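You operate a simulated robot arm through the tools that you are given. There is no shell and no other tool.

You are at the controls of a simulated robot arm. One attempt, no reset.

## Task
Swap the blue handset for the purple one and run the table to 95 cm.
Fine: supply box off while plugs move; the old plug into its holder, the new one into the grey socket; run it with the new handset. Supply box on, and left on; other plugs and settings stay.

It is judged by the outcome, as a careful person would: the job done as asked, and still so three seconds after it is handed in. It fails if anything else is knocked over, pushed out of place, dropped, spilled or broken.

## Robot
A 5-joint arm with a two-finger parallel gripper, fixed in place. Base frame: the origin is on the floor under the middle of its stand, x ahead of it, y to its left, z up. Readings come in mm, rad, newtons and seconds.
It reaches about 1134 mm from its shoulder. Its first joint turns from -2.601 to 2.601 rad. Payload 1.57 kg.
The tool frame sits at the grasp point between the pads (the TCP): z along the fingers, y along the line on which they close. The tips reach 30 mm beyond it. Largest opening 110 mm; finger width 24, thickness 12; the body of the gripper, 48 by 112 mm, starts 78 mm behind the TCP.
Orientation is that of the tool frame in the base frame, as a unit quaternion [x, y, z, w]. With the fingers straight down and closing along the base's y, the tool's x points along the base's -x, its y along +y and its z along -z.

## Interface
- The arm moves only by the tool drive_tool. Its argument "motion" is a list of rows, each an object (a shift or turn left out is 0, a gripper value left out holds the last) with "grip": the gripper command, from -1 (shut) to 1 (fully open), values between in proportion; "linear": the shift along the tool's x, y, z in mm, a list of three; "delta_rot": the turn, a rotation vector about the tool's x, y, z in rad, a list of three. In form: [{"grip": grip, "linear": [x, y, z], "delta_rot": [ax, ay, az]}, ...]. A call has 1 to 20 rows; each row is the pose to reach, as a shift and turn from the pose commanded when the call began, along the tool's axes at that moment. Each row takes 0.2 s and may step no farther than 50 mm and 0.15 rad from the row before; otherwise, or with a gripper value out of range, the whole call is refused. Where a pose cannot be reached the arm comes as near as it can. A force on the tool above 90 N (or 10 N above the force at the start of the call, whichever is more), or a blocked arm, ends the call early, and 0.2 s more pass. Each finger travels about 153 mm/s and halts on what it meets, pressing with about 41 N; the grip force reading is that of the motor and also rises with nothing between the fingers. The clock runs only during rows and for 0.2 s after the last one: add rows that repeat a pose to give the fingers time. The reply holds the time, the measured pose of the TCP, the force on the tool along the base axes, the opening and the grip force, in the units named above and with some noise, with the torque about the TCP (base axes, N m) and any sound that the robot's microphone picked up.
- Cameras (640 x 400 px; columns grow to the right, rows downward): "scene" is fixed at [218.8, 498.1, 1429.3]; the picture's right is [0.83, -0.56, 0.00], its down [-0.52, -0.77, -0.37] and it looks along [0.21, 0.30, -0.93] (base axes); focal length 366 px, centre (320, 200). "wrist" rides on the gripper at [70, 16, -141] in the tool frame; the picture's right is [-0.23, 0.97, 0.00], its down [-0.86, -0.20, -0.48] and it looks along [-0.47, -0.11, 0.88] (tool axes); focal length 222 px, centre (320, 200). There is no depth. A picture from a camera that has moved, and an enlarged one, comes with that camera's place and axes in the base frame and with its lens.
- camera(camera): a new picture of that camera. The clock stands still meanwhile.
- lift_body(by): slides the trunk up (or, below 0, down) by that many mm; the arm rides with it, the base frame stays. It gives what a move gives, with no picture.
- zoom(camera, box): a new picture of the part [left, top, right, bottom] of that camera's present view, enlarged. The clock stands still meanwhile.
- hand_in(): hands the job in; it is judged then, once.

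Nothing tells you positions but the pictures and the camera data. Unless the task says otherwise, let go and move clear before handing in.

The tools are called after "Emit:" as name(argument=value, ...) on one line, values as JSON. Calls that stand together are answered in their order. drive_tool: Moves the arm, as the interface text tells. Its arguments: {"type":"object","properties":{"motion":{"type":"array","items":{"type":"object","properties":{"grip":{"type":"number"},"linear":{"type":"array","items":{"type":"number"}},"delta_rot":{"type":"array","items":{"type":"number"}}}}}},"required":["motion"]} The other tools are called the same way: lift_body (by) moves the trunk up or down; camera (camera) takes a picture; zoom (camera, box) takes an enlarged picture of a part of a camera's view; hand_in () hands the job in.

At the start:

```text
clock: 0.0
tool_pos: [143.1, 571.5, 1148.5]
orientation: [0.0, 1.0, 0.0, 0.0]
wrist_force: [-0.3, -0.3, 0.8]
torque: [0.0, 0.01, 0.03]
width: 109.9
gripper_force: 0.2
trunk travel left (down, up): [-882.0, 88.0]
```

scene: 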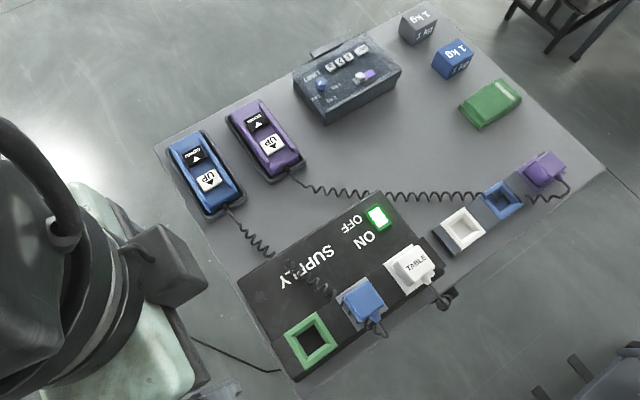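
wrist: 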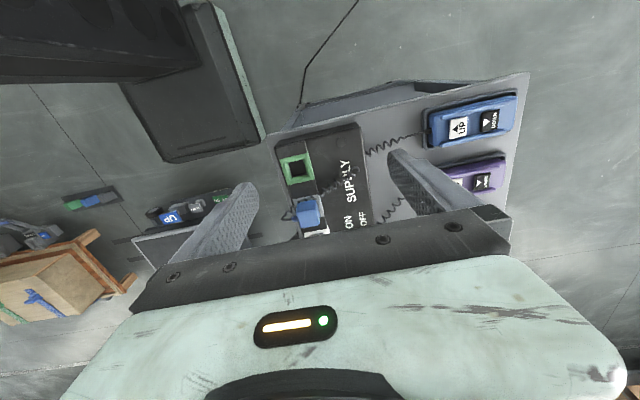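

I see a table with two handsets (blue, purple), a limit box, weights, a supply box with a lit ON/OFF switch, a blue plug in the grey socket, and a row of holders with the purple plug in one. I'll take enlarged pictures before moving anything.

Emit:
zoom(camera="scene", box=[230, 180, 470, 390])

Emit:
zoom(camera="scene", box=[280, 20, 420, 140])

Emit:
zoom(camera="scene", box=[420, 130, 600, 270])

Emit:
zoom(camera="scene", box=[150, 80, 320, 230])

Emit:
zoom(camera="wrist", box=[0, 60, 340, 320])

```text
1.90 times, centred on (350, 285) of scene
camera zoom: at [218.8, 498.1, 1429.3], right [0.83, -0.56, 0.0], down [-0.52, -0.77, -0.37], along [0.21, 0.3, -0.93], focal length 698 px, centre (263, 38)
```

zoom: 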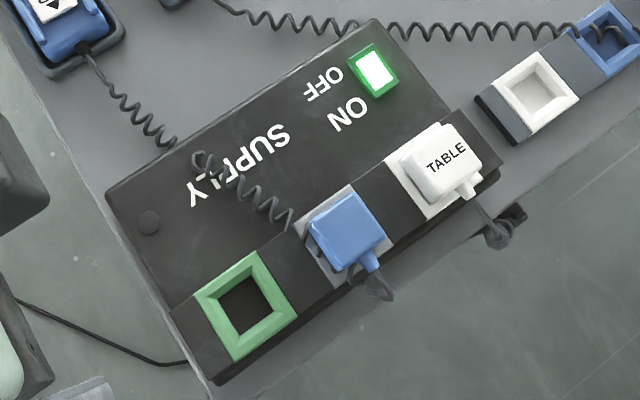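

```text
3.33 times, centred on (350, 80) of scene
camera zoom: at [218.8, 498.1, 1429.3], right [0.83, -0.56, 0.0], down [-0.52, -0.77, -0.37], along [0.21, 0.3, -0.93], focal length 1221 px, centre (220, 600)
```

zoom: 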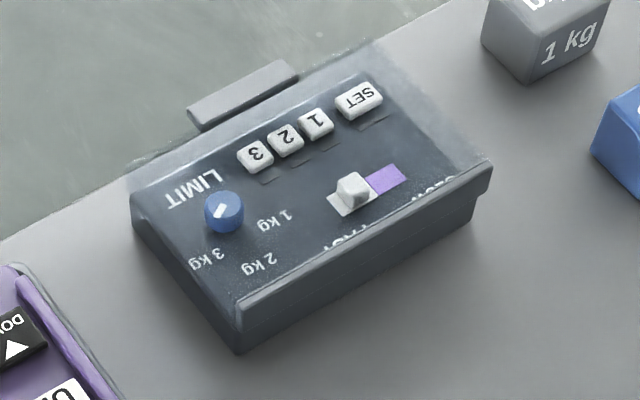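

```text
2.86 times, centred on (510, 200) of scene
camera zoom: at [218.8, 498.1, 1429.3], right [0.83, -0.56, 0.0], down [-0.52, -0.77, -0.37], along [0.21, 0.3, -0.93], focal length 1047 px, centre (-223, 200)
```

zoom: 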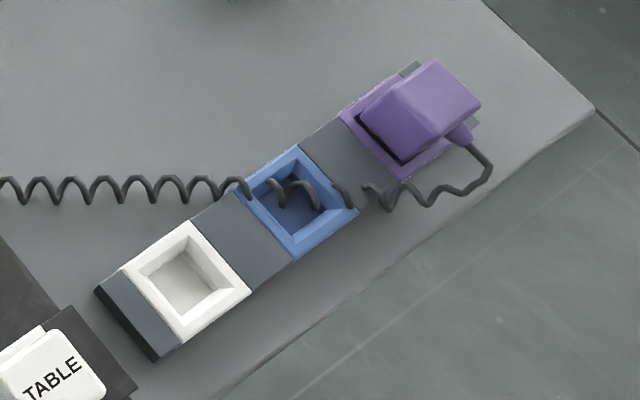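

```text
2.67 times, centred on (235, 155) of scene
camera zoom: at [218.8, 498.1, 1429.3], right [0.83, -0.56, 0.0], down [-0.52, -0.77, -0.37], along [0.21, 0.3, -0.93], focal length 977 px, centre (547, 320)
```

zoom: 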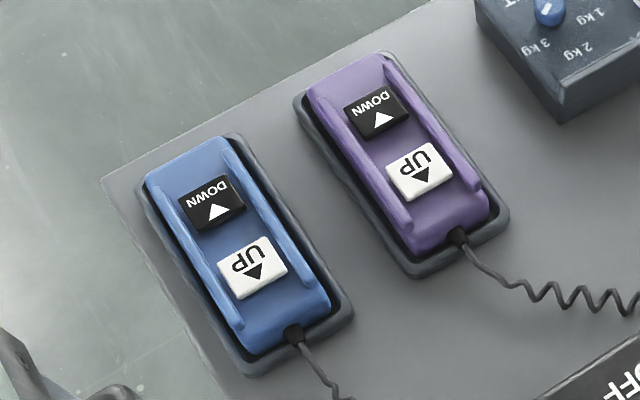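

```text
1.54 times, centred on (170, 190) of wrist
camera zoom: at [73.1, 587.8, 1289.7], right [0.23, 0.97, 0.0], down [0.86, -0.2, 0.48], along [0.47, -0.11, -0.88], focal length 342 px, centre (551, 215)
```

zoom: 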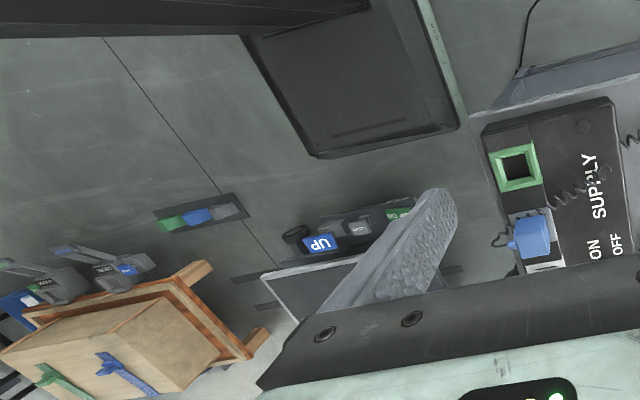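

The robot stands on the table's −y side, and the supply box top is at about z 875. No height readout is visible yet, so I'll pull back and turn the wrist camera toward the table to look for one.

Emit:
drive_tool(motion=[{"linear": [0, -40, 0], "delta_rot": [0, 0, -0.14]}, {"linear": [0, -80, 0], "delta_rot": [0, 0, -0.28]}, {"linear": [0, -120, 0], "delta_rot": [0, 0, -0.42]}, {"linear": [0, -160, 0], "delta_rot": [0, 0, -0.56]}, {"linear": [0, -200, 0], "delta_rot": [0, 0, -0.7]}, {"linear": [0, -240, 0], "delta_rot": [0, 0, -0.84]}, {"linear": [0, -260, 0], "delta_rot": [0, 0, -0.98]}, {"linear": [0, -280, 0], "delta_rot": [0, 0, -1.12]}, {"linear": [0, -280, 0], "delta_rot": [0, 0, -1.26]}, {"linear": [0, -280, 0], "delta_rot": [0, 0, -1.4]}, {"linear": [0, -280, 0], "delta_rot": [0, 0, -1.54]}])

Emit:
camera(camera="wrist")

Emit:
camera(camera="scene")

```text
clock: 2.4
tool_pos: [206.3, 498.9, 1148.5]
orientation: [-0.697, 0.717, -0.001, -0.002]
wrist_force: [-1.0, -0.5, 0.5]
torque: [0.0, 0.02, 0.0]
width: 110.1
gripper_force: 0.0
out of reach, approached as far as the arm can: row 2, 3, 4, 5, 6, 7, 8, 9, 10, 11
trunk travel left (down, up): [-882.0, 88.0]
```

```text
taken
camera wrist: at [188.0, 429.5, 1290.3], right [-0.97, 0.25, 0.0], down [0.22, 0.85, 0.47], along [0.12, 0.46, -0.88], focal length 222 px, centre (320, 200)
```

wrist: 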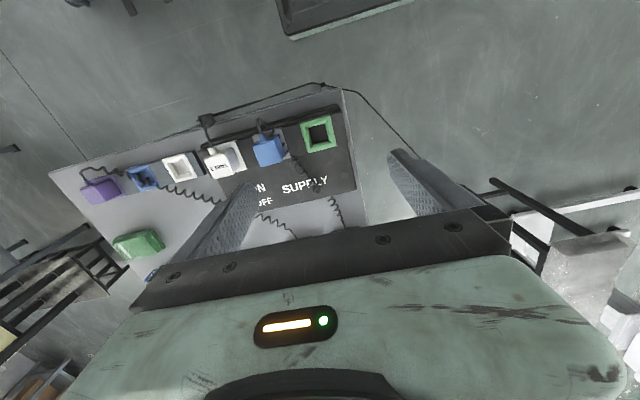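

```text
taken
```

scene: 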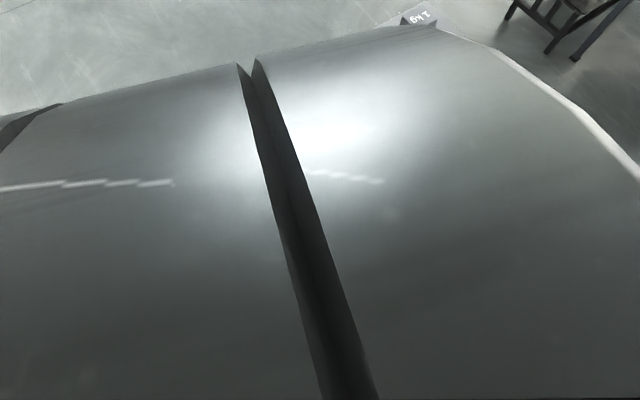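

The arm can only fold back to about 540 mm radius with the tool pointing down. From here the sockets are clearly visible along the −y edge of the table, so I'll enlarge the view to look for a height readout.

Emit:
zoom(camera="wrist", box=[40, 70, 380, 290])

Emit:
zoom(camera="wrist", box=[0, 170, 160, 400])

Emit:
zoom(camera="wrist", box=[480, 160, 640, 400])

```text
1.82 times, centred on (210, 180) of wrist
camera zoom: at [188.0, 429.5, 1290.3], right [-0.97, 0.25, 0.0], down [0.22, 0.85, 0.47], along [0.12, 0.46, -0.88], focal length 404 px, centre (520, 236)
```

zoom: 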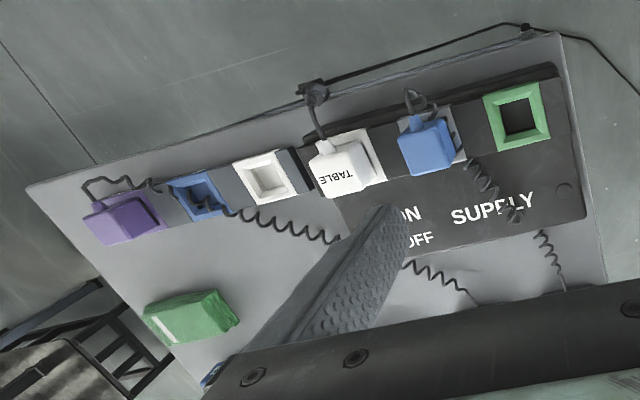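

```text
1.74 times, centred on (80, 285) of wrist
camera zoom: at [188.0, 429.5, 1290.3], right [-0.97, 0.25, 0.0], down [0.22, 0.85, 0.47], along [0.12, 0.46, -0.88], focal length 386 px, centre (737, 52)
```

zoom: 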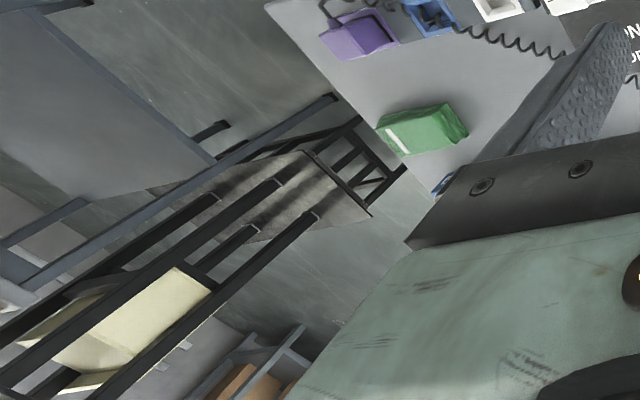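

```text
1.67 times, centred on (560, 280) of wrist
camera zoom: at [188.0, 429.5, 1290.3], right [-0.97, 0.25, 0.0], down [0.22, 0.85, 0.47], along [0.12, 0.46, -0.88], focal length 370 px, centre (-80, 67)
```

zoom: 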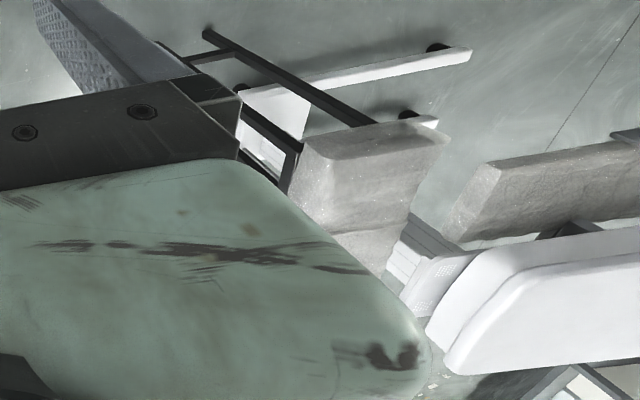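

No height readout yet. I'll move over the table's far side to look at the LIMIT box, starting with a short move to check how commands count after the out-of-reach call.

Emit:
drive_tool(motion=[{"linear": [-40, -30, 0], "delta_rot": [0, 0, 0.1]}])

```text
clock: 2.8
tool_pos: [238.8, 540.4, 1147.6]
orientation: [-0.659, 0.752, 0.0, -0.001]
wrist_force: [0.0, 0.7, -0.4]
torque: [-0.01, -0.01, -0.01]
width: 110.3
gripper_force: 0.0
trunk travel left (down, up): [-882.0, 88.0]
```

Emit:
drive_tool(motion=[{"linear": [-28, -23, 0], "delta_rot": [0, 0, 0.148]}, {"linear": [-56, -46, 0], "delta_rot": [0, 0, 0.296]}, {"linear": [-84, -69, 0], "delta_rot": [0, 0, 0.444]}, {"linear": [-113, -91, 0], "delta_rot": [0, 0, 0.592]}, {"linear": [-141, -114, 0], "delta_rot": [0, 0, 0.74]}, {"linear": [-169, -137, 0], "delta_rot": [0, 0, 0.888]}, {"linear": [-198, -160, 0], "delta_rot": [0, 0, 1.036]}, {"linear": [-226, -183, 0], "delta_rot": [0, 0, 1.184]}, {"linear": [-226, -183, 0], "delta_rot": [0, 0, 1.332]}, {"linear": [-226, -183, 0], "delta_rot": [0, 0, 1.48]}, {"linear": [-226, -183, 0], "delta_rot": [0, 0, 1.628]}, {"linear": [-226, -183, 0], "delta_rot": [0, 0, 1.776]}, {"linear": [-226, -183, 0], "delta_rot": [0, 0, 1.924]}, {"linear": [-226, -183, 0], "delta_rot": [0, 0, 2.072]}, {"linear": [-226, -183, 0], "delta_rot": [0, 0, 2.22]}, {"linear": [-226, -183, 0], "delta_rot": [0, 0, 2.368]}, {"linear": [-226, -183, 0], "delta_rot": [0, 0, 2.516]}, {"linear": [-226, -183, 0], "delta_rot": [0, 0, 2.664]}, {"linear": [-226, -183, 0], "delta_rot": [0, 0, 2.812]}, {"linear": [-226, -183, 0], "delta_rot": [0, 0, 2.96]}])

Emit:
camera(camera="wrist")

Emit:
camera(camera="scene")

```text
clock: 7.0
tool_pos: [447.4, 736.9, 1150.4]
orientation: [0.689, 0.724, 0.0, 0.0]
wrist_force: [-0.9, 0.8, 0.8]
torque: [-0.01, -0.06, 0.05]
width: 110.0
gripper_force: 0.1
out of reach, approached as far as the arm can: row 2, 3, 4, 5, 6, 7, 8, 9, 10, 11, 12, 13, 14, 15, 16, 17, 18, 19, 20
trunk travel left (down, up): [-882.0, 88.0]
```

```text
taken
camera wrist: at [461.6, 806.9, 1289.6], right [0.98, -0.18, 0.0], down [-0.16, -0.86, 0.48], along [-0.09, -0.47, -0.88], focal length 222 px, centre (320, 200)
```

wrist: 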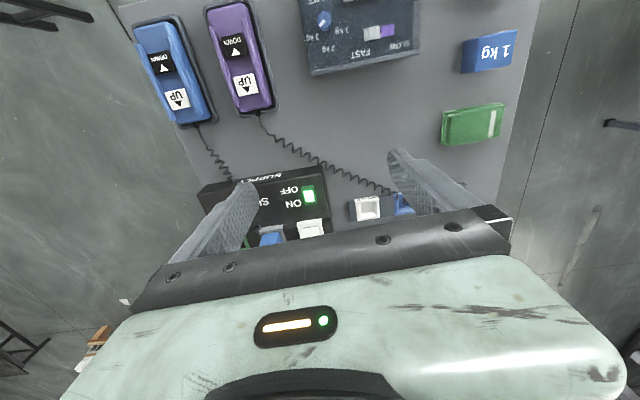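

```text
taken
```

scene: 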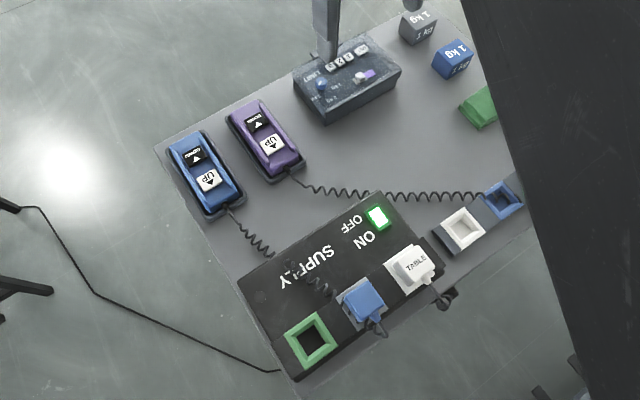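

The LIMIT box is still partly out of view at the top of the picture. I'll go further out in +y.

Emit:
drive_tool(motion=[{"linear": [40, 0, 0]}, {"linear": [80, 0, 0]}, {"linear": [120, 0, 0]}, {"linear": [160, 0, 0]}])

Emit:
camera(camera="wrist")

```text
clock: 8.0
tool_pos: [413.3, 818.9, 1149.4]
orientation: [0.689, 0.725, 0.0, 0.0]
wrist_force: [-0.3, 0.9, 0.2]
torque: [-0.01, -0.02, 0.0]
width: 110.0
gripper_force: 0.0
out of reach, approached as far as the arm can: row 2, 3, 4
trunk travel left (down, up): [-882.0, 88.0]
```

```text
taken
camera wrist: at [426.3, 888.9, 1289.8], right [0.98, -0.18, 0.0], down [-0.16, -0.86, 0.48], along [-0.08, -0.47, -0.88], focal length 222 px, centre (320, 200)
```

wrist: 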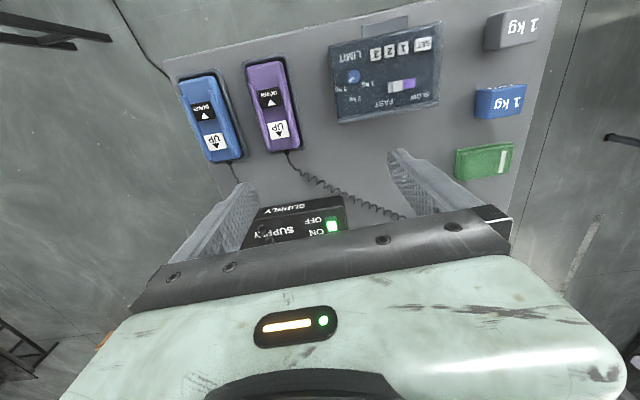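

Emit:
zoom(camera="wrist", box=[300, 0, 460, 130])

Emit:
zoom(camera="wrist", box=[160, 30, 360, 180])

Emit:
camera(camera="scene")

```text
3.08 times, centred on (380, 65) of wrist
camera zoom: at [426.3, 888.9, 1289.8], right [0.98, -0.18, 0.0], down [-0.16, -0.86, 0.48], along [-0.08, -0.47, -0.88], focal length 684 px, centre (135, 615)
```

zoom: 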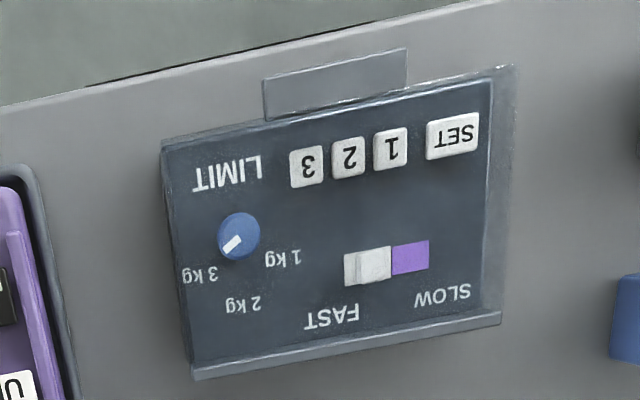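

```text
2.67 times, centred on (260, 105) of wrist
camera zoom: at [426.3, 888.9, 1289.8], right [0.98, -0.18, 0.0], down [-0.16, -0.86, 0.48], along [-0.08, -0.47, -0.88], focal length 592 px, centre (480, 453)
```

zoom: 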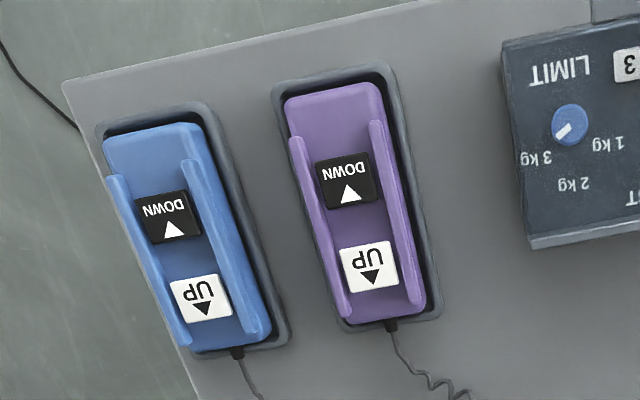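

```text
taken
```

scene: 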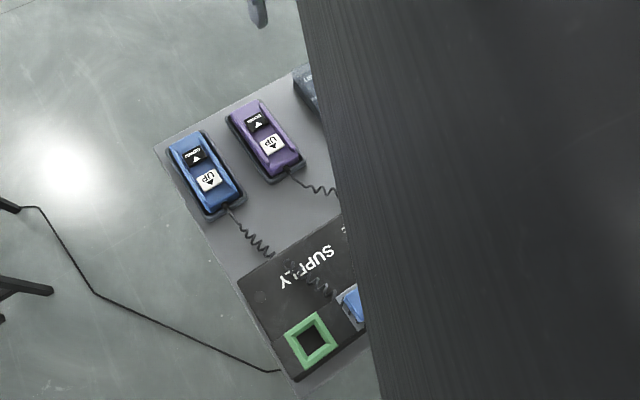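

The LIMIT box has a small ledge block on its +y side. From above its top is blank, so any readout would face +y. I'll swing the arm over the table's left end and tilt outward to look at that side.

Emit:
drive_tool(motion=[{"linear": [11, -46, 0], "delta_rot": [0, 0, 0.05]}, {"linear": [21, -92, 0], "delta_rot": [0, 0, 0.1]}, {"linear": [32, -137, 0], "delta_rot": [0, 0, 0.15]}, {"linear": [43, -182, 0], "delta_rot": [0, 0, 0.2]}, {"linear": [53, -227, 0], "delta_rot": [0, 0, 0.26]}])

Emit:
lift_body(by=-100)

Emit:
camera(camera="wrist")

Emit:
camera(camera="scene")

```text
clock: 9.2
tool_pos: [248.7, 847.0, 1149.4]
orientation: [0.744, 0.668, -0.006, -0.011]
wrist_force: [-1.5, 0.0, 0.0]
torque: [0.0, 0.01, 0.0]
width: 109.8
gripper_force: 0.0
out of reach, approached as far as the arm can: row 4, 5
trunk travel left (down, up): [-882.0, 88.0]
```

```text
clock: 10.5
tool_pos: [250.2, 844.6, 1049.0]
orientation: [0.744, 0.668, -0.007, -0.012]
wrist_force: [-0.4, 0.2, -0.3]
torque: [0.0, -0.01, 0.0]
width: 109.8
gripper_force: 0.1
trunk travel left (down, up): [-782.0, 188.0]
```

```text
taken
camera wrist: at [277.2, 911.6, 1189.7], right [0.94, -0.33, -0.03], down [-0.28, -0.83, 0.48], along [-0.18, -0.44, -0.88], focal length 222 px, centre (320, 200)
```

wrist: 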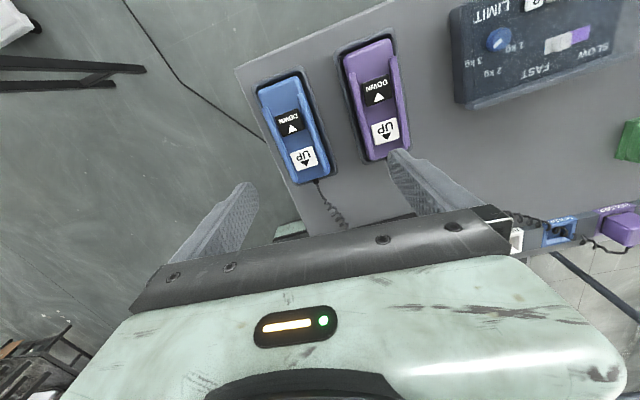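

```text
taken
```

scene: 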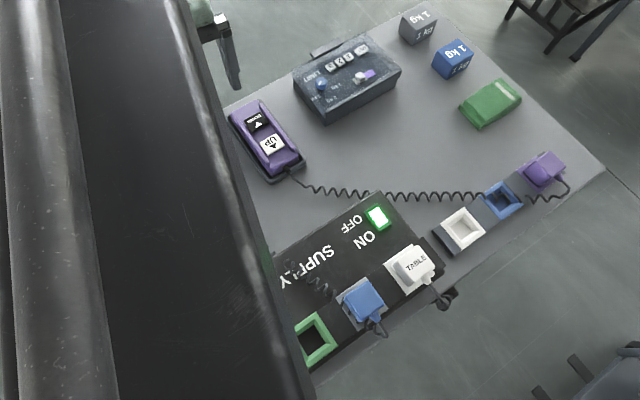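

The roll seems to be near a limit, so I'll tilt the hand outward in the arm's plane to look down past the table's front edge.

Emit:
drive_tool(motion=[{"linear": [28, 5, -2], "delta_rot": [-0.024, 0.131, 0]}, {"linear": [56, 10, -8], "delta_rot": [-0.047, 0.261, 0]}, {"linear": [83, 15, -17], "delta_rot": [-0.071, 0.392, 0]}, {"linear": [108, 20, -30], "delta_rot": [-0.095, 0.523, 0]}, {"linear": [132, 24, -46], "delta_rot": [-0.119, 0.655, 0]}, {"linear": [153, 28, -66], "delta_rot": [-0.142, 0.786, 0]}])

Emit:
camera(camera="wrist")

```text
clock: 11.9
tool_pos: [298.3, 996.2, 1120.5]
orientation: [0.685, 0.615, 0.323, -0.218]
wrist_force: [-0.3, -0.3, 0.4]
torque: [0.01, 0.02, 0.02]
width: 110.0
gripper_force: 0.1
out of reach, approached as far as the arm can: row 4, 5, 6
trunk travel left (down, up): [-782.0, 188.0]
```

```text
taken
camera wrist: at [291.3, 943.0, 1270.2], right [0.95, -0.31, -0.07], down [-0.31, -0.9, -0.29], along [0.03, 0.3, -0.95], focal length 222 px, centre (320, 200)
```

wrist: 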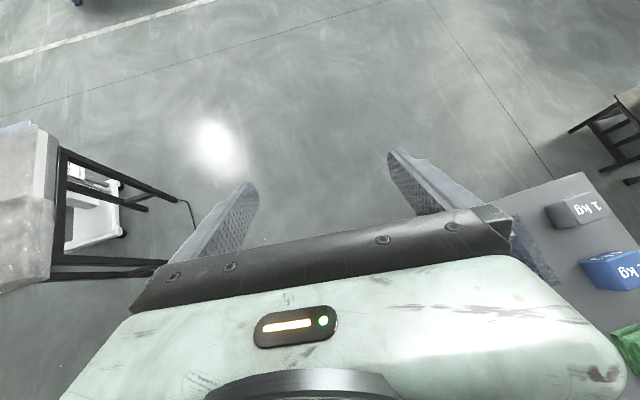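

The LIMIT box's front is hidden behind the gripper from here. I'll swing a little further left and out, then lower the trunk so the box's front comes into the right side of the view.

Emit:
drive_tool(motion=[{"linear": [11, -30, 7], "delta_rot": [0.021, 0.003, -0.021]}, {"linear": [21, -61, 13], "delta_rot": [0.043, 0.006, -0.042]}, {"linear": [32, -91, 20], "delta_rot": [0.064, 0.009, -0.063]}])

Emit:
lift_body(by=-150)

Emit:
camera(camera="wrist")

Emit:
camera(camera="scene")

```text
clock: 12.7
tool_pos: [214.0, 1045.3, 1120.3]
orientation: [0.657, 0.645, 0.313, -0.232]
wrist_force: [-0.3, 0.2, -0.2]
torque: [0.02, 0.0, 0.02]
width: 109.7
gripper_force: 0.0
trunk travel left (down, up): [-782.0, 188.0]
```

```text
clock: 14.5
tool_pos: [214.3, 1044.9, 970.4]
orientation: [0.658, 0.644, 0.314, -0.232]
wrist_force: [-0.2, -0.6, -0.8]
torque: [-0.01, -0.04, -0.02]
width: 110.0
gripper_force: 0.1
trunk travel left (down, up): [-632.0, 338.0]
```

```text
taken
camera wrist: at [212.0, 991.8, 1120.2], right [0.97, -0.22, -0.07], down [-0.23, -0.93, -0.29], along [0.0, 0.3, -0.95], focal length 222 px, centre (320, 200)
```

wrist: 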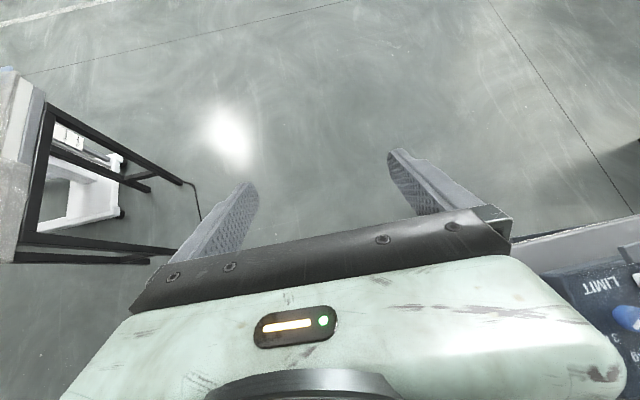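

```text
taken
```

scene: 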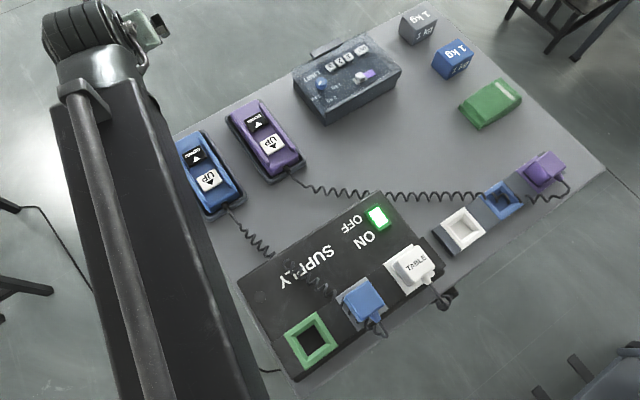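

The front edge is now visible at the lower right, and the block is just outside the right border. I'll roll the hand slightly to bring it in.

Emit:
drive_tool(motion=[{"delta_rot": [0, 0, -0.12]}])

Emit:
zoom(camera="wrist", box=[500, 190, 640, 330])

```text
clock: 14.9
tool_pos: [214.2, 1045.3, 971.1]
orientation: [0.618, 0.682, 0.327, -0.213]
wrist_force: [1.1, -1.0, 0.4]
torque: [0.01, -0.01, 0.03]
width: 110.0
gripper_force: 0.0
trunk travel left (down, up): [-632.0, 338.0]
```

```text
2.86 times, centred on (570, 260) of wrist
camera zoom: at [203.7, 993.1, 1120.3], right [0.99, -0.14, 0.02], down [-0.13, -0.95, -0.3], along [0.06, 0.29, -0.95], focal length 635 px, centre (-394, 29)
```

zoom: 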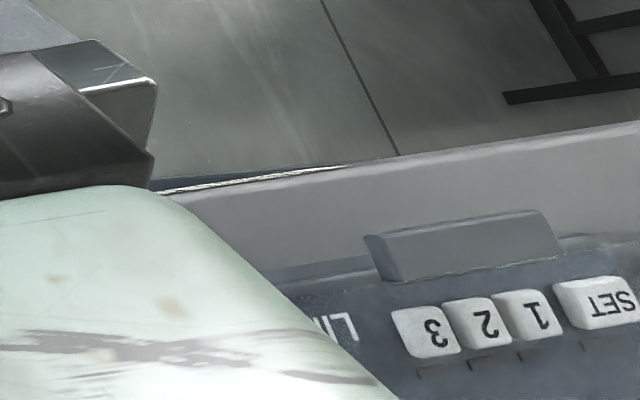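

The block is only the hinge or handle of a clear cover and carries no readout. Next I'll swing left and look at the table's left side and legs for a height scale.

Emit:
drive_tool(motion=[{"linear": [-2.7, -44, -14], "delta_rot": [0.032, 0.0085, -0.032]}, {"linear": [-5.4, -88, -29], "delta_rot": [0.064, 0.017, -0.064]}, {"linear": [-8, -133, -43], "delta_rot": [0.096, 0.025, -0.096]}, {"linear": [-11, -177, -57], "delta_rot": [0.128, 0.034, -0.128]}, {"linear": [-14, -221, -72], "delta_rot": [0.16, 0.042, -0.16]}, {"linear": [-16, -265, -86], "delta_rot": [0.192, 0.051, -0.192]}, {"linear": [-19, -310, -100], "delta_rot": [0.224, 0.059, -0.224]}, {"linear": [-22, -354, -115], "delta_rot": [0.256, 0.068, -0.256]}, {"linear": [-24, -398, -129], "delta_rot": [0.289, 0.076, -0.289]}, {"linear": [-27, -442, -143], "delta_rot": [0.321, 0.085, -0.321]}, {"linear": [-30, -487, -157], "delta_rot": [0.353, 0.093, -0.353]}, {"linear": [-32, -531, -172], "delta_rot": [0.385, 0.102, -0.385]}, {"linear": [-35, -575, -186], "delta_rot": [0.417, 0.11, -0.416]}])

Emit:
camera(camera="wrist")

Emit:
camera(camera="scene")

```text
clock: 17.7
tool_pos: [-365.6, 875.8, 970.7]
orientation: [0.39, 0.834, 0.249, -0.3]
wrist_force: [-0.5, 0.5, -0.3]
torque: [0.0, 0.03, -0.01]
width: 109.9
gripper_force: 0.1
trunk travel left (down, up): [-632.0, 338.0]
```

```text
taken
camera wrist: at [-346.1, 827.1, 1120.5], right [0.9, 0.44, 0.02], down [0.43, -0.85, -0.3], along [-0.12, 0.28, -0.95], focal length 222 px, centre (320, 200)
```

wrist: 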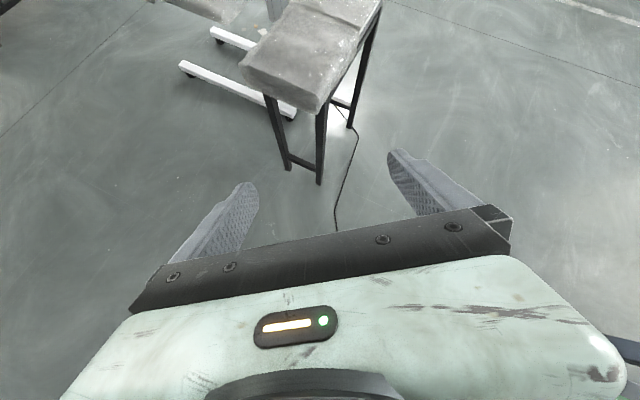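

```text
taken
```

scene: 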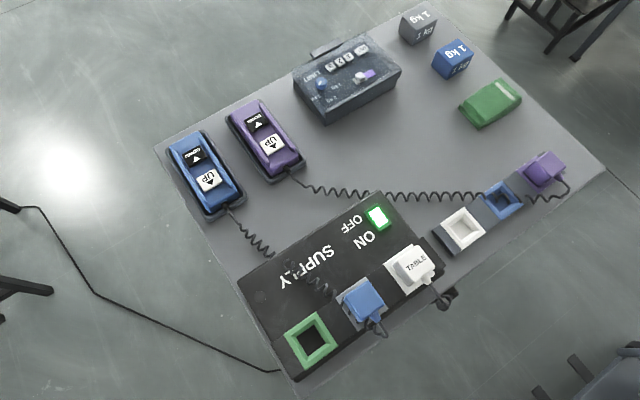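

Only the floor and some background furniture are visible here. I'll raise the trunk again and swing round to the robot's side of the table, which I haven't viewed from low down.

Emit:
lift_body(by=330)

Emit:
drive_tool(motion=[{"delta_rot": [0, 0, -0.148]}, {"delta_rot": [0, 0, -0.296]}, {"delta_rot": [0, 0, -0.444]}, {"delta_rot": [0, 0, -0.592]}, {"delta_rot": [0, 0, -0.74]}, {"delta_rot": [0, 0, -0.888]}, {"delta_rot": [0, 0, -1.036]}, {"delta_rot": [0, 0, -1.184]}, {"delta_rot": [0, 0, -1.332]}, {"delta_rot": [0, 0, -1.48]}, {"delta_rot": [0, 0, -1.628]}, {"delta_rot": [0, 0, -1.776]}, {"delta_rot": [0, 0, -1.924]}, {"delta_rot": [0, 0, -2.072]}, {"delta_rot": [0, 0, -2.22]}, {"delta_rot": [0, 0, -2.368]}, {"delta_rot": [0, 0, -2.516]}, {"delta_rot": [0, 0, -2.664]}, {"delta_rot": [0, 0, -2.8]}])

Emit:
camera(camera="wrist")

```text
clock: 20.9
tool_pos: [-366.9, 875.7, 1300.5]
orientation: [0.39, 0.834, 0.25, -0.299]
wrist_force: [0.1, -0.1, 0.5]
torque: [0.04, 0.01, 0.01]
width: 109.9
gripper_force: 0.0
trunk travel left (down, up): [-962.0, 8.0]
```

```text
clock: 24.9
tool_pos: [-366.0, 874.6, 1301.3]
orientation: [0.757, -0.525, -0.337, -0.195]
wrist_force: [0.5, -0.3, -0.1]
torque: [0.01, 0.02, 0.02]
width: 109.9
gripper_force: 0.1
trunk travel left (down, up): [-962.0, 8.0]
```

```text
taken
camera wrist: at [-322.8, 730.8, 1350.1], right [-0.95, -0.21, 0.22], down [0.14, 0.33, 0.93], along [-0.27, 0.92, -0.28], focal length 222 px, centre (320, 200)
```

wrist: 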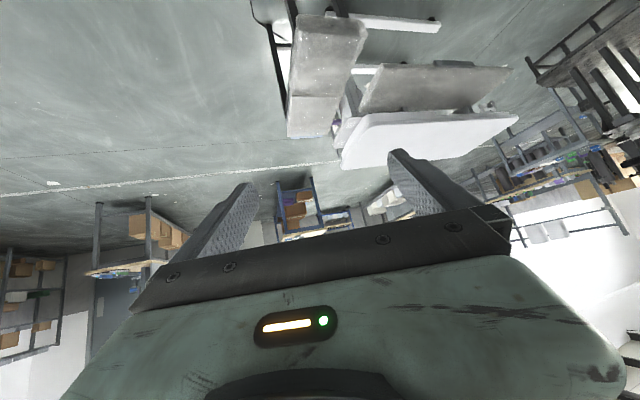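

Emit:
drive_tool(motion=[{"linear": [17.9, -36.2, -21.4], "delta_rot": [0.0379, -0.0031, 0.0369]}, {"linear": [35.8, -72.4, -42.8], "delta_rot": [0.0758, -0.0062, 0.0738]}, {"linear": [53.7, -108.6, -64.2], "delta_rot": [0.1137, -0.0093, 0.1107]}, {"linear": [71.6, -144.8, -85.6], "delta_rot": [0.1516, -0.0124, 0.1476]}, {"linear": [89.5, -181, -107], "delta_rot": [0.1895, -0.0155, 0.1845]}, {"linear": [107.4, -217.2, -128.4], "delta_rot": [0.2274, -0.0186, 0.2214]}, {"linear": [125.3, -253.4, -149.8], "delta_rot": [0.2653, -0.0217, 0.2583]}, {"linear": [143.2, -289.6, -171.2], "delta_rot": [0.3032, -0.0248, 0.2952]}, {"linear": [161.1, -325.8, -192.6], "delta_rot": [0.3411, -0.0279, 0.3321]}, {"linear": [179, -362, -214], "delta_rot": [0.379, -0.031, 0.369]}, {"linear": [196.9, -398.2, -235.4], "delta_rot": [0.4169, -0.0341, 0.4059]}, {"linear": [214.8, -434.4, -256.8], "delta_rot": [0.4548, -0.0372, 0.4428]}])

Emit:
camera(camera="wrist")

```text
clock: 27.5
tool_pos: [161.5, 726.2, 1300.6]
orientation: [-0.553, 0.736, 0.26, 0.29]
wrist_force: [-0.2, -0.5, -0.8]
torque: [-0.02, 0.01, 0.0]
width: 110.1
gripper_force: 0.0
trunk travel left (down, up): [-962.0, 8.0]
```

```text
taken
camera wrist: at [111.9, 583.3, 1350.2], right [-0.89, 0.4, 0.22], down [0.31, 0.18, 0.93], along [0.33, 0.9, -0.29], focal length 222 px, centre (320, 200)
```

wrist: 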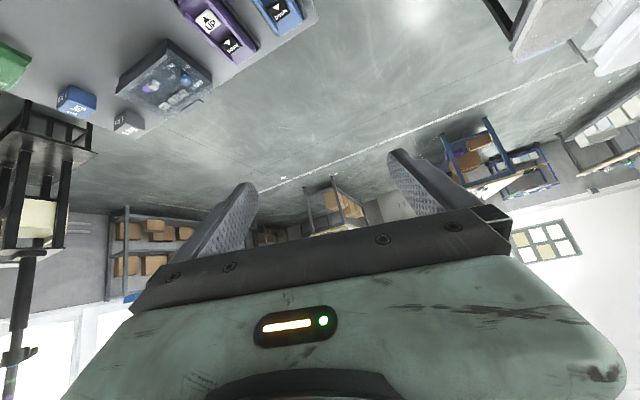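

A dark frame with a vertical post stands at the left of this upside-down view. I'll enlarge it.

Emit:
zoom(camera="wrist", box=[0, 90, 140, 400])

Emit:
zoom(camera="wrist", box=[0, 0, 320, 140])

```text
1.29 times, centred on (70, 245) of wrist
camera zoom: at [111.9, 583.3, 1350.2], right [-0.89, 0.4, 0.22], down [0.31, 0.18, 0.93], along [0.33, 0.9, -0.29], focal length 287 px, centre (643, 142)
```

zoom: 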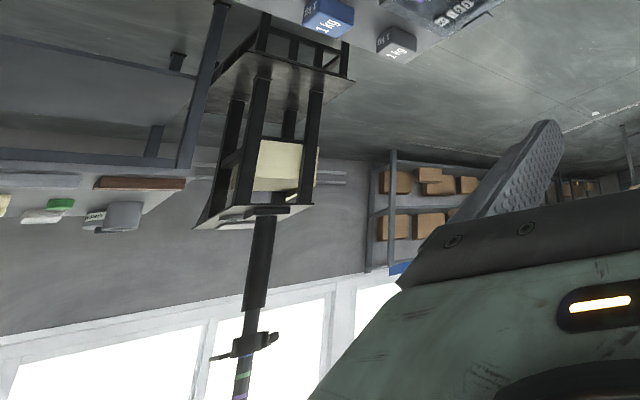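

```text
2.00 times, centred on (160, 70) of wrist
camera zoom: at [111.9, 583.3, 1350.2], right [-0.89, 0.4, 0.22], down [0.31, 0.18, 0.93], along [0.33, 0.9, -0.29], focal length 444 px, centre (640, 460)
```

zoom: 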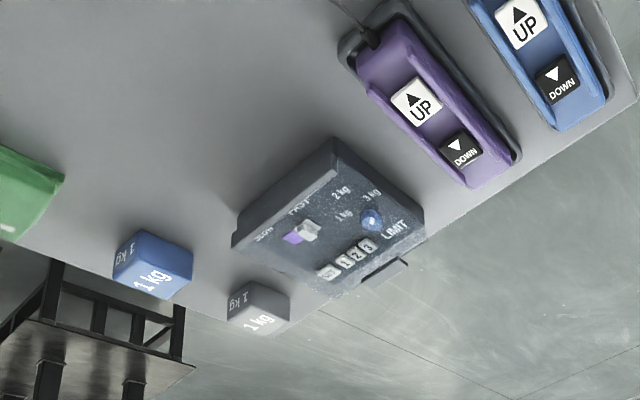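

Emit:
drive_tool(motion=[{"linear": [0, 0, 0], "delta_rot": [0, 0, 0]}])

```text
clock: 27.9
tool_pos: [162.4, 725.9, 1301.0]
orientation: [-0.555, 0.736, 0.26, 0.288]
wrist_force: [0.3, 0.0, -0.2]
torque: [0.0, -0.01, 0.01]
width: 110.3
gripper_force: 0.1
trunk travel left (down, up): [-962.0, 8.0]
```

Emit:
drive_tool(motion=[{"linear": [8.5, -42.2, -12.5], "delta_rot": [0.044, -0.0039, 0.0431]}, {"linear": [17, -84.4, -24.9], "delta_rot": [0.088, -0.0078, 0.0862]}, {"linear": [25.4, -126.6, -37.4], "delta_rot": [0.132, -0.0117, 0.1293]}, {"linear": [33.9, -168.9, -49.8], "delta_rot": [0.176, -0.0156, 0.1724]}, {"linear": [42.4, -211, -62.3], "delta_rot": [0.22, -0.0195, 0.2155]}, {"linear": [50.9, -253.2, -74.8], "delta_rot": [0.264, -0.0234, 0.2586]}, {"linear": [59.4, -295.4, -87.2], "delta_rot": [0.308, -0.0273, 0.3017]}, {"linear": [67.8, -337.6, -99.7], "delta_rot": [0.352, -0.0312, 0.3448]}, {"linear": [76.3, -379.8, -112.1], "delta_rot": [0.396, -0.0351, 0.3879]}, {"linear": [84.8, -422, -124.6], "delta_rot": [0.44, -0.039, 0.431]}, {"linear": [93.3, -464.2, -137.1], "delta_rot": [0.484, -0.0429, 0.4741]}, {"linear": [101.8, -506.6, -149.5], "delta_rot": [0.528, -0.0468, 0.5172]}])

Emit:
camera(camera="wrist")

```text
clock: 30.5
tool_pos: [608.6, 425.5, 1301.0]
orientation: [-0.249, 0.887, 0.138, 0.363]
wrist_force: [-0.7, 0.4, 0.4]
torque: [-0.01, 0.01, 0.04]
width: 110.1
gripper_force: 0.0
out of reach, approached as far as the arm can: row 3, 4, 5, 6, 7, 8, 9, 10, 11
trunk travel left (down, up): [-962.0, 8.0]
```

```text
taken
camera wrist: at [476.1, 355.0, 1350.0], right [-0.39, 0.89, 0.22], down [0.36, -0.08, 0.93], along [0.85, 0.44, -0.29], focal length 222 px, centre (320, 200)
```

wrist: 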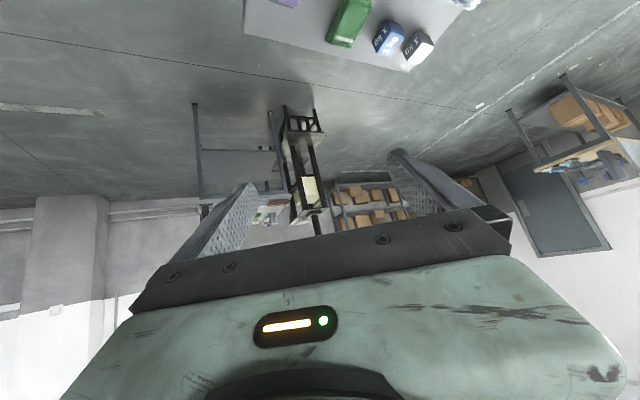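

The stand with the post is far off and just background. I'll fold the arm down on the robot's side of the table, staying clear of its edge at y≈460, to see the table's side and legs.

Emit:
drive_tool(motion=[{"linear": [38, -5, 19]}, {"linear": [75, -10, 37]}, {"linear": [113, -15, 56]}, {"linear": [150, -20, 75]}, {"linear": [188, -25, 93]}, {"linear": [230, -24, 98]}, {"linear": [271, -24, 104]}, {"linear": [313, -23, 109]}, {"linear": [354, -22, 114]}, {"linear": [396, -21, 119]}, {"linear": [437, -21, 124]}, {"linear": [478, -20, 129]}])

Emit:
camera(camera="wrist")

Emit:
camera(camera="scene")

```text
clock: 33.1
tool_pos: [567.7, 462.2, 1300.5]
orientation: [-0.25, 0.887, 0.137, 0.363]
wrist_force: [-0.1, -0.6, -0.4]
torque: [-0.01, -0.04, 0.03]
width: 110.0
gripper_force: 0.0
out of reach, approached as far as the arm can: row 1, 2, 3, 4, 5, 6, 7, 8, 9, 10, 11, 12
trunk travel left (down, up): [-962.0, 8.0]
```

```text
taken
camera wrist: at [434.8, 390.3, 1350.2], right [-0.39, 0.89, 0.22], down [0.36, -0.08, 0.93], along [0.85, 0.44, -0.29], focal length 222 px, centre (320, 200)
```

wrist: 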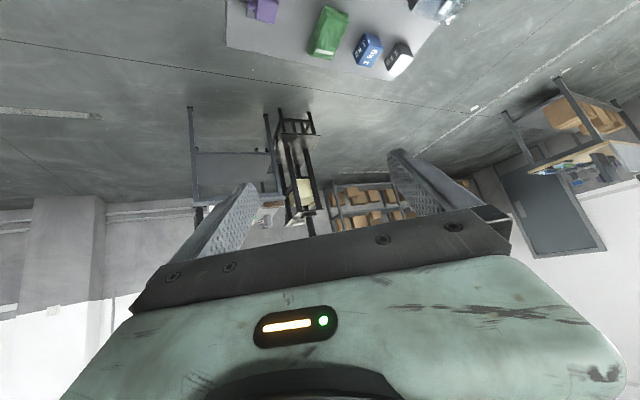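

```text
taken
```

scene: 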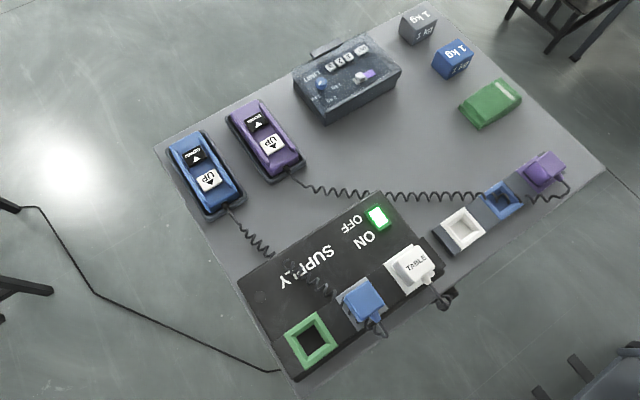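

That low fold isn't reachable. I have enough to go on, since I can find the table height by touching the top with the fingertips. I'll return the tool to pointing straight down so I can inspect the supply box closely.

Emit:
drive_tool(motion=[{"linear": [19, -1, -4], "delta_rot": [0.012, 0.132, 0]}, {"linear": [37, -2, -7], "delta_rot": [0.024, 0.265, 0]}, {"linear": [56, -3, -11], "delta_rot": [0.036, 0.397, 0]}, {"linear": [75, -4, -14], "delta_rot": [0.047, 0.529, 0]}, {"linear": [93, -5, -18], "delta_rot": [0.059, 0.662, 0]}, {"linear": [112, -6, -21], "delta_rot": [0.071, 0.794, 0]}])

```text
clock: 34.5
tool_pos: [493.1, 404.1, 1229.5]
orientation: [-0.272, 0.962, 0.0, 0.0]
wrist_force: [-0.2, -0.4, -0.5]
torque: [0.05, 0.02, 0.01]
width: 110.1
gripper_force: 0.0
out of reach, approached as far as the arm can: row 1, 2, 3, 4, 5, 6
trunk travel left (down, up): [-962.0, 8.0]
```

Emit:
drive_tool(motion=[{"linear": [3.3, 14.2, 10], "delta_rot": [0, 0, 0.1413]}, {"linear": [6.5, 28.4, 20], "delta_rot": [0, 0, 0.2827]}, {"linear": [9.8, 42.6, 30], "delta_rot": [0, 0, 0.424]}, {"linear": [13, 56.7, 40], "delta_rot": [0, 0, 0.5653]}, {"linear": [16.3, 70.9, 50], "delta_rot": [0, 0, 0.7067]}, {"linear": [19.5, 85.1, 60], "delta_rot": [0, 0, 0.848]}, {"linear": [22.8, 99.3, 70], "delta_rot": [0, 0, 0.9893]}, {"linear": [26, 113.5, 80], "delta_rot": [0, 0, 1.1307]}, {"linear": [29.3, 127.7, 90], "delta_rot": [0, 0, 1.272]}, {"linear": [32.5, 141.9, 100], "delta_rot": [0, 0, 1.4133]}, {"linear": [35.8, 156, 110], "delta_rot": [0, 0, 1.5547]}, {"linear": [39, 170.2, 120], "delta_rot": [0, 0, 1.696]}, {"linear": [42.3, 184.4, 130], "delta_rot": [0, 0, 1.8373]}, {"linear": [45.5, 198.6, 140], "delta_rot": [0, 0, 1.9787]}, {"linear": [48.8, 212.8, 150], "delta_rot": [0, 0, 2.12]}])

Emit:
camera(camera="wrist")

Emit:
camera(camera="scene")

```text
clock: 37.7
tool_pos: [347.2, 569.7, 1228.2]
orientation: [0.708, 0.707, 0.002, 0.001]
wrist_force: [-0.9, -0.6, 0.3]
torque: [0.0, 0.01, -0.01]
width: 110.1
gripper_force: 0.1
out of reach, approached as far as the arm can: row 1, 2, 3, 4, 5, 6, 7, 8, 9, 10, 11, 12, 13, 14, 15
trunk travel left (down, up): [-962.0, 8.0]
```

```text
taken
camera wrist: at [364.3, 637.7, 1369.8], right [0.97, -0.23, 0.0], down [-0.2, -0.86, 0.48], along [-0.11, -0.46, -0.88], focal length 222 px, centre (320, 200)
```

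wrist: 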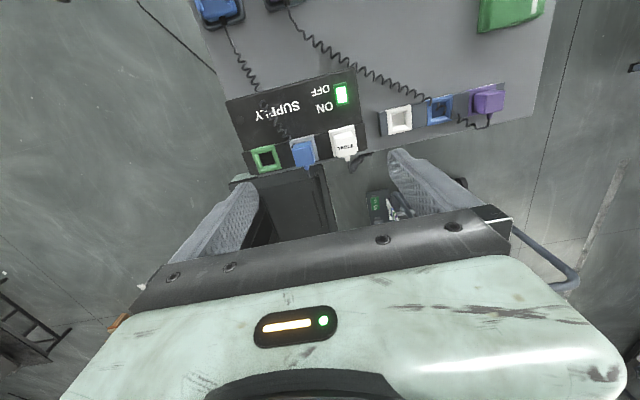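

```text
taken
```

scene: 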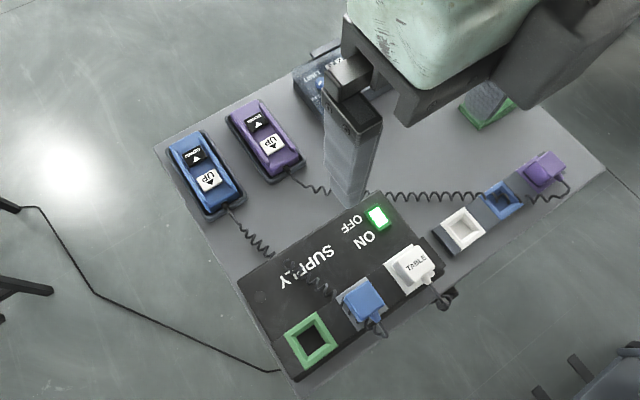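

The arm turns out to work in a horizontal plane. With the tool pointing down, height comes only from the trunk, which explains the earlier "out of reach" replies. I'll lower the trunk over the supply box for a close look.

Emit:
lift_body(by=-170)

Emit:
camera(camera="wrist")

Emit:
zoom(camera="wrist", box=[200, 40, 400, 190])

```text
clock: 39.6
tool_pos: [348.8, 567.5, 1058.1]
orientation: [0.707, 0.707, 0.002, 0.001]
wrist_force: [-0.4, 0.2, 0.8]
torque: [-0.01, -0.02, -0.01]
width: 109.9
gripper_force: 0.1
trunk travel left (down, up): [-792.0, 178.0]
```

```text
taken
camera wrist: at [364.3, 637.3, 1199.9], right [0.97, -0.23, 0.0], down [-0.2, -0.86, 0.48], along [-0.11, -0.46, -0.88], focal length 222 px, centre (320, 200)
```

wrist: 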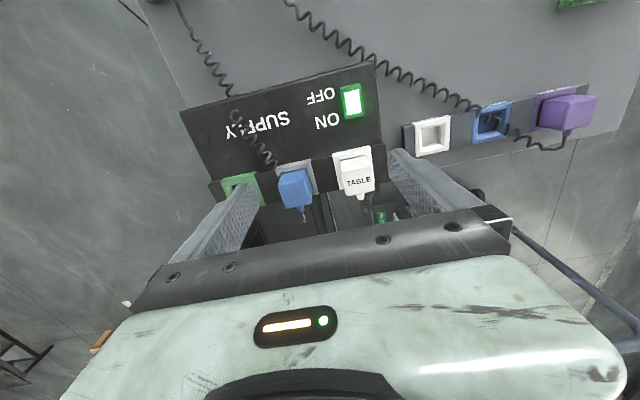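

```text
2.67 times, centred on (300, 115) of wrist
camera zoom: at [364.3, 637.3, 1199.9], right [0.97, -0.23, 0.0], down [-0.2, -0.86, 0.48], along [-0.11, -0.46, -0.88], focal length 592 px, centre (373, 427)
```

zoom: 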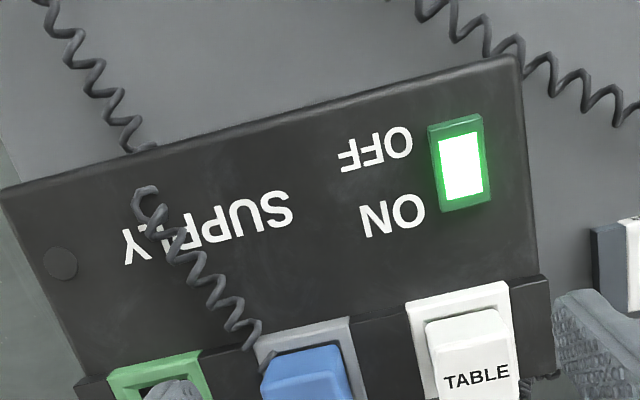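

The supply switch is a rocker at about (401, 602, 874), with ON toward −y and OFF toward +y. I'll enlarge the rocker and the plugs.

Emit:
zoom(camera="wrist", box=[325, 70, 385, 130])

Emit:
zoom(camera="wrist", box=[250, 130, 400, 230])

Emit:
zoom(camera="wrist", box=[400, 70, 620, 170])

Emit:
zoom(camera="scene", box=[350, 195, 400, 240])

```text
6.67 times, centred on (355, 100) of wrist
camera zoom: at [364.3, 637.3, 1199.9], right [0.97, -0.23, 0.0], down [-0.2, -0.86, 0.48], along [-0.11, -0.46, -0.88], focal length 1481 px, centre (87, 867)
```

zoom: 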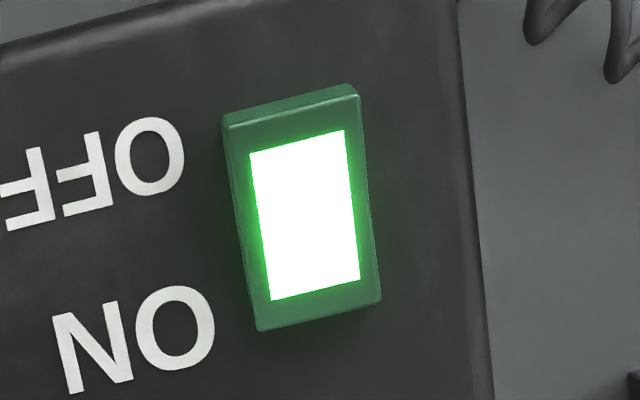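

```text
4.00 times, centred on (325, 180) of wrist
camera zoom: at [364.3, 637.3, 1199.9], right [0.97, -0.23, 0.0], down [-0.2, -0.86, 0.48], along [-0.11, -0.46, -0.88], focal length 888 px, centre (300, 280)
```

zoom: 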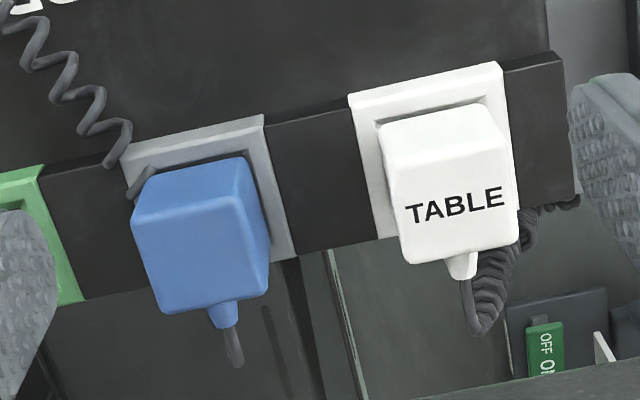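

```text
2.91 times, centred on (510, 120) of wrist
camera zoom: at [364.3, 637.3, 1199.9], right [0.97, -0.23, 0.0], down [-0.2, -0.86, 0.48], along [-0.11, -0.46, -0.88], focal length 646 px, centre (-233, 433)
```

zoom: 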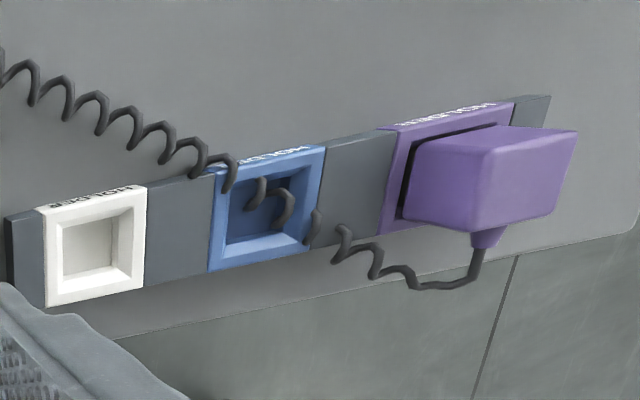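

```text
8.89 times, centred on (375, 218) of scene
camera zoom: at [218.8, 498.1, 1429.3], right [0.83, -0.56, 0.0], down [-0.52, -0.77, -0.37], along [0.21, 0.3, -0.93], focal length 3256 px, centre (-169, 44)
```

zoom: 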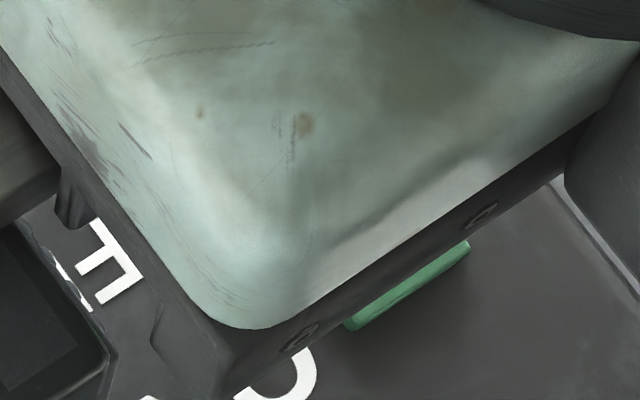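

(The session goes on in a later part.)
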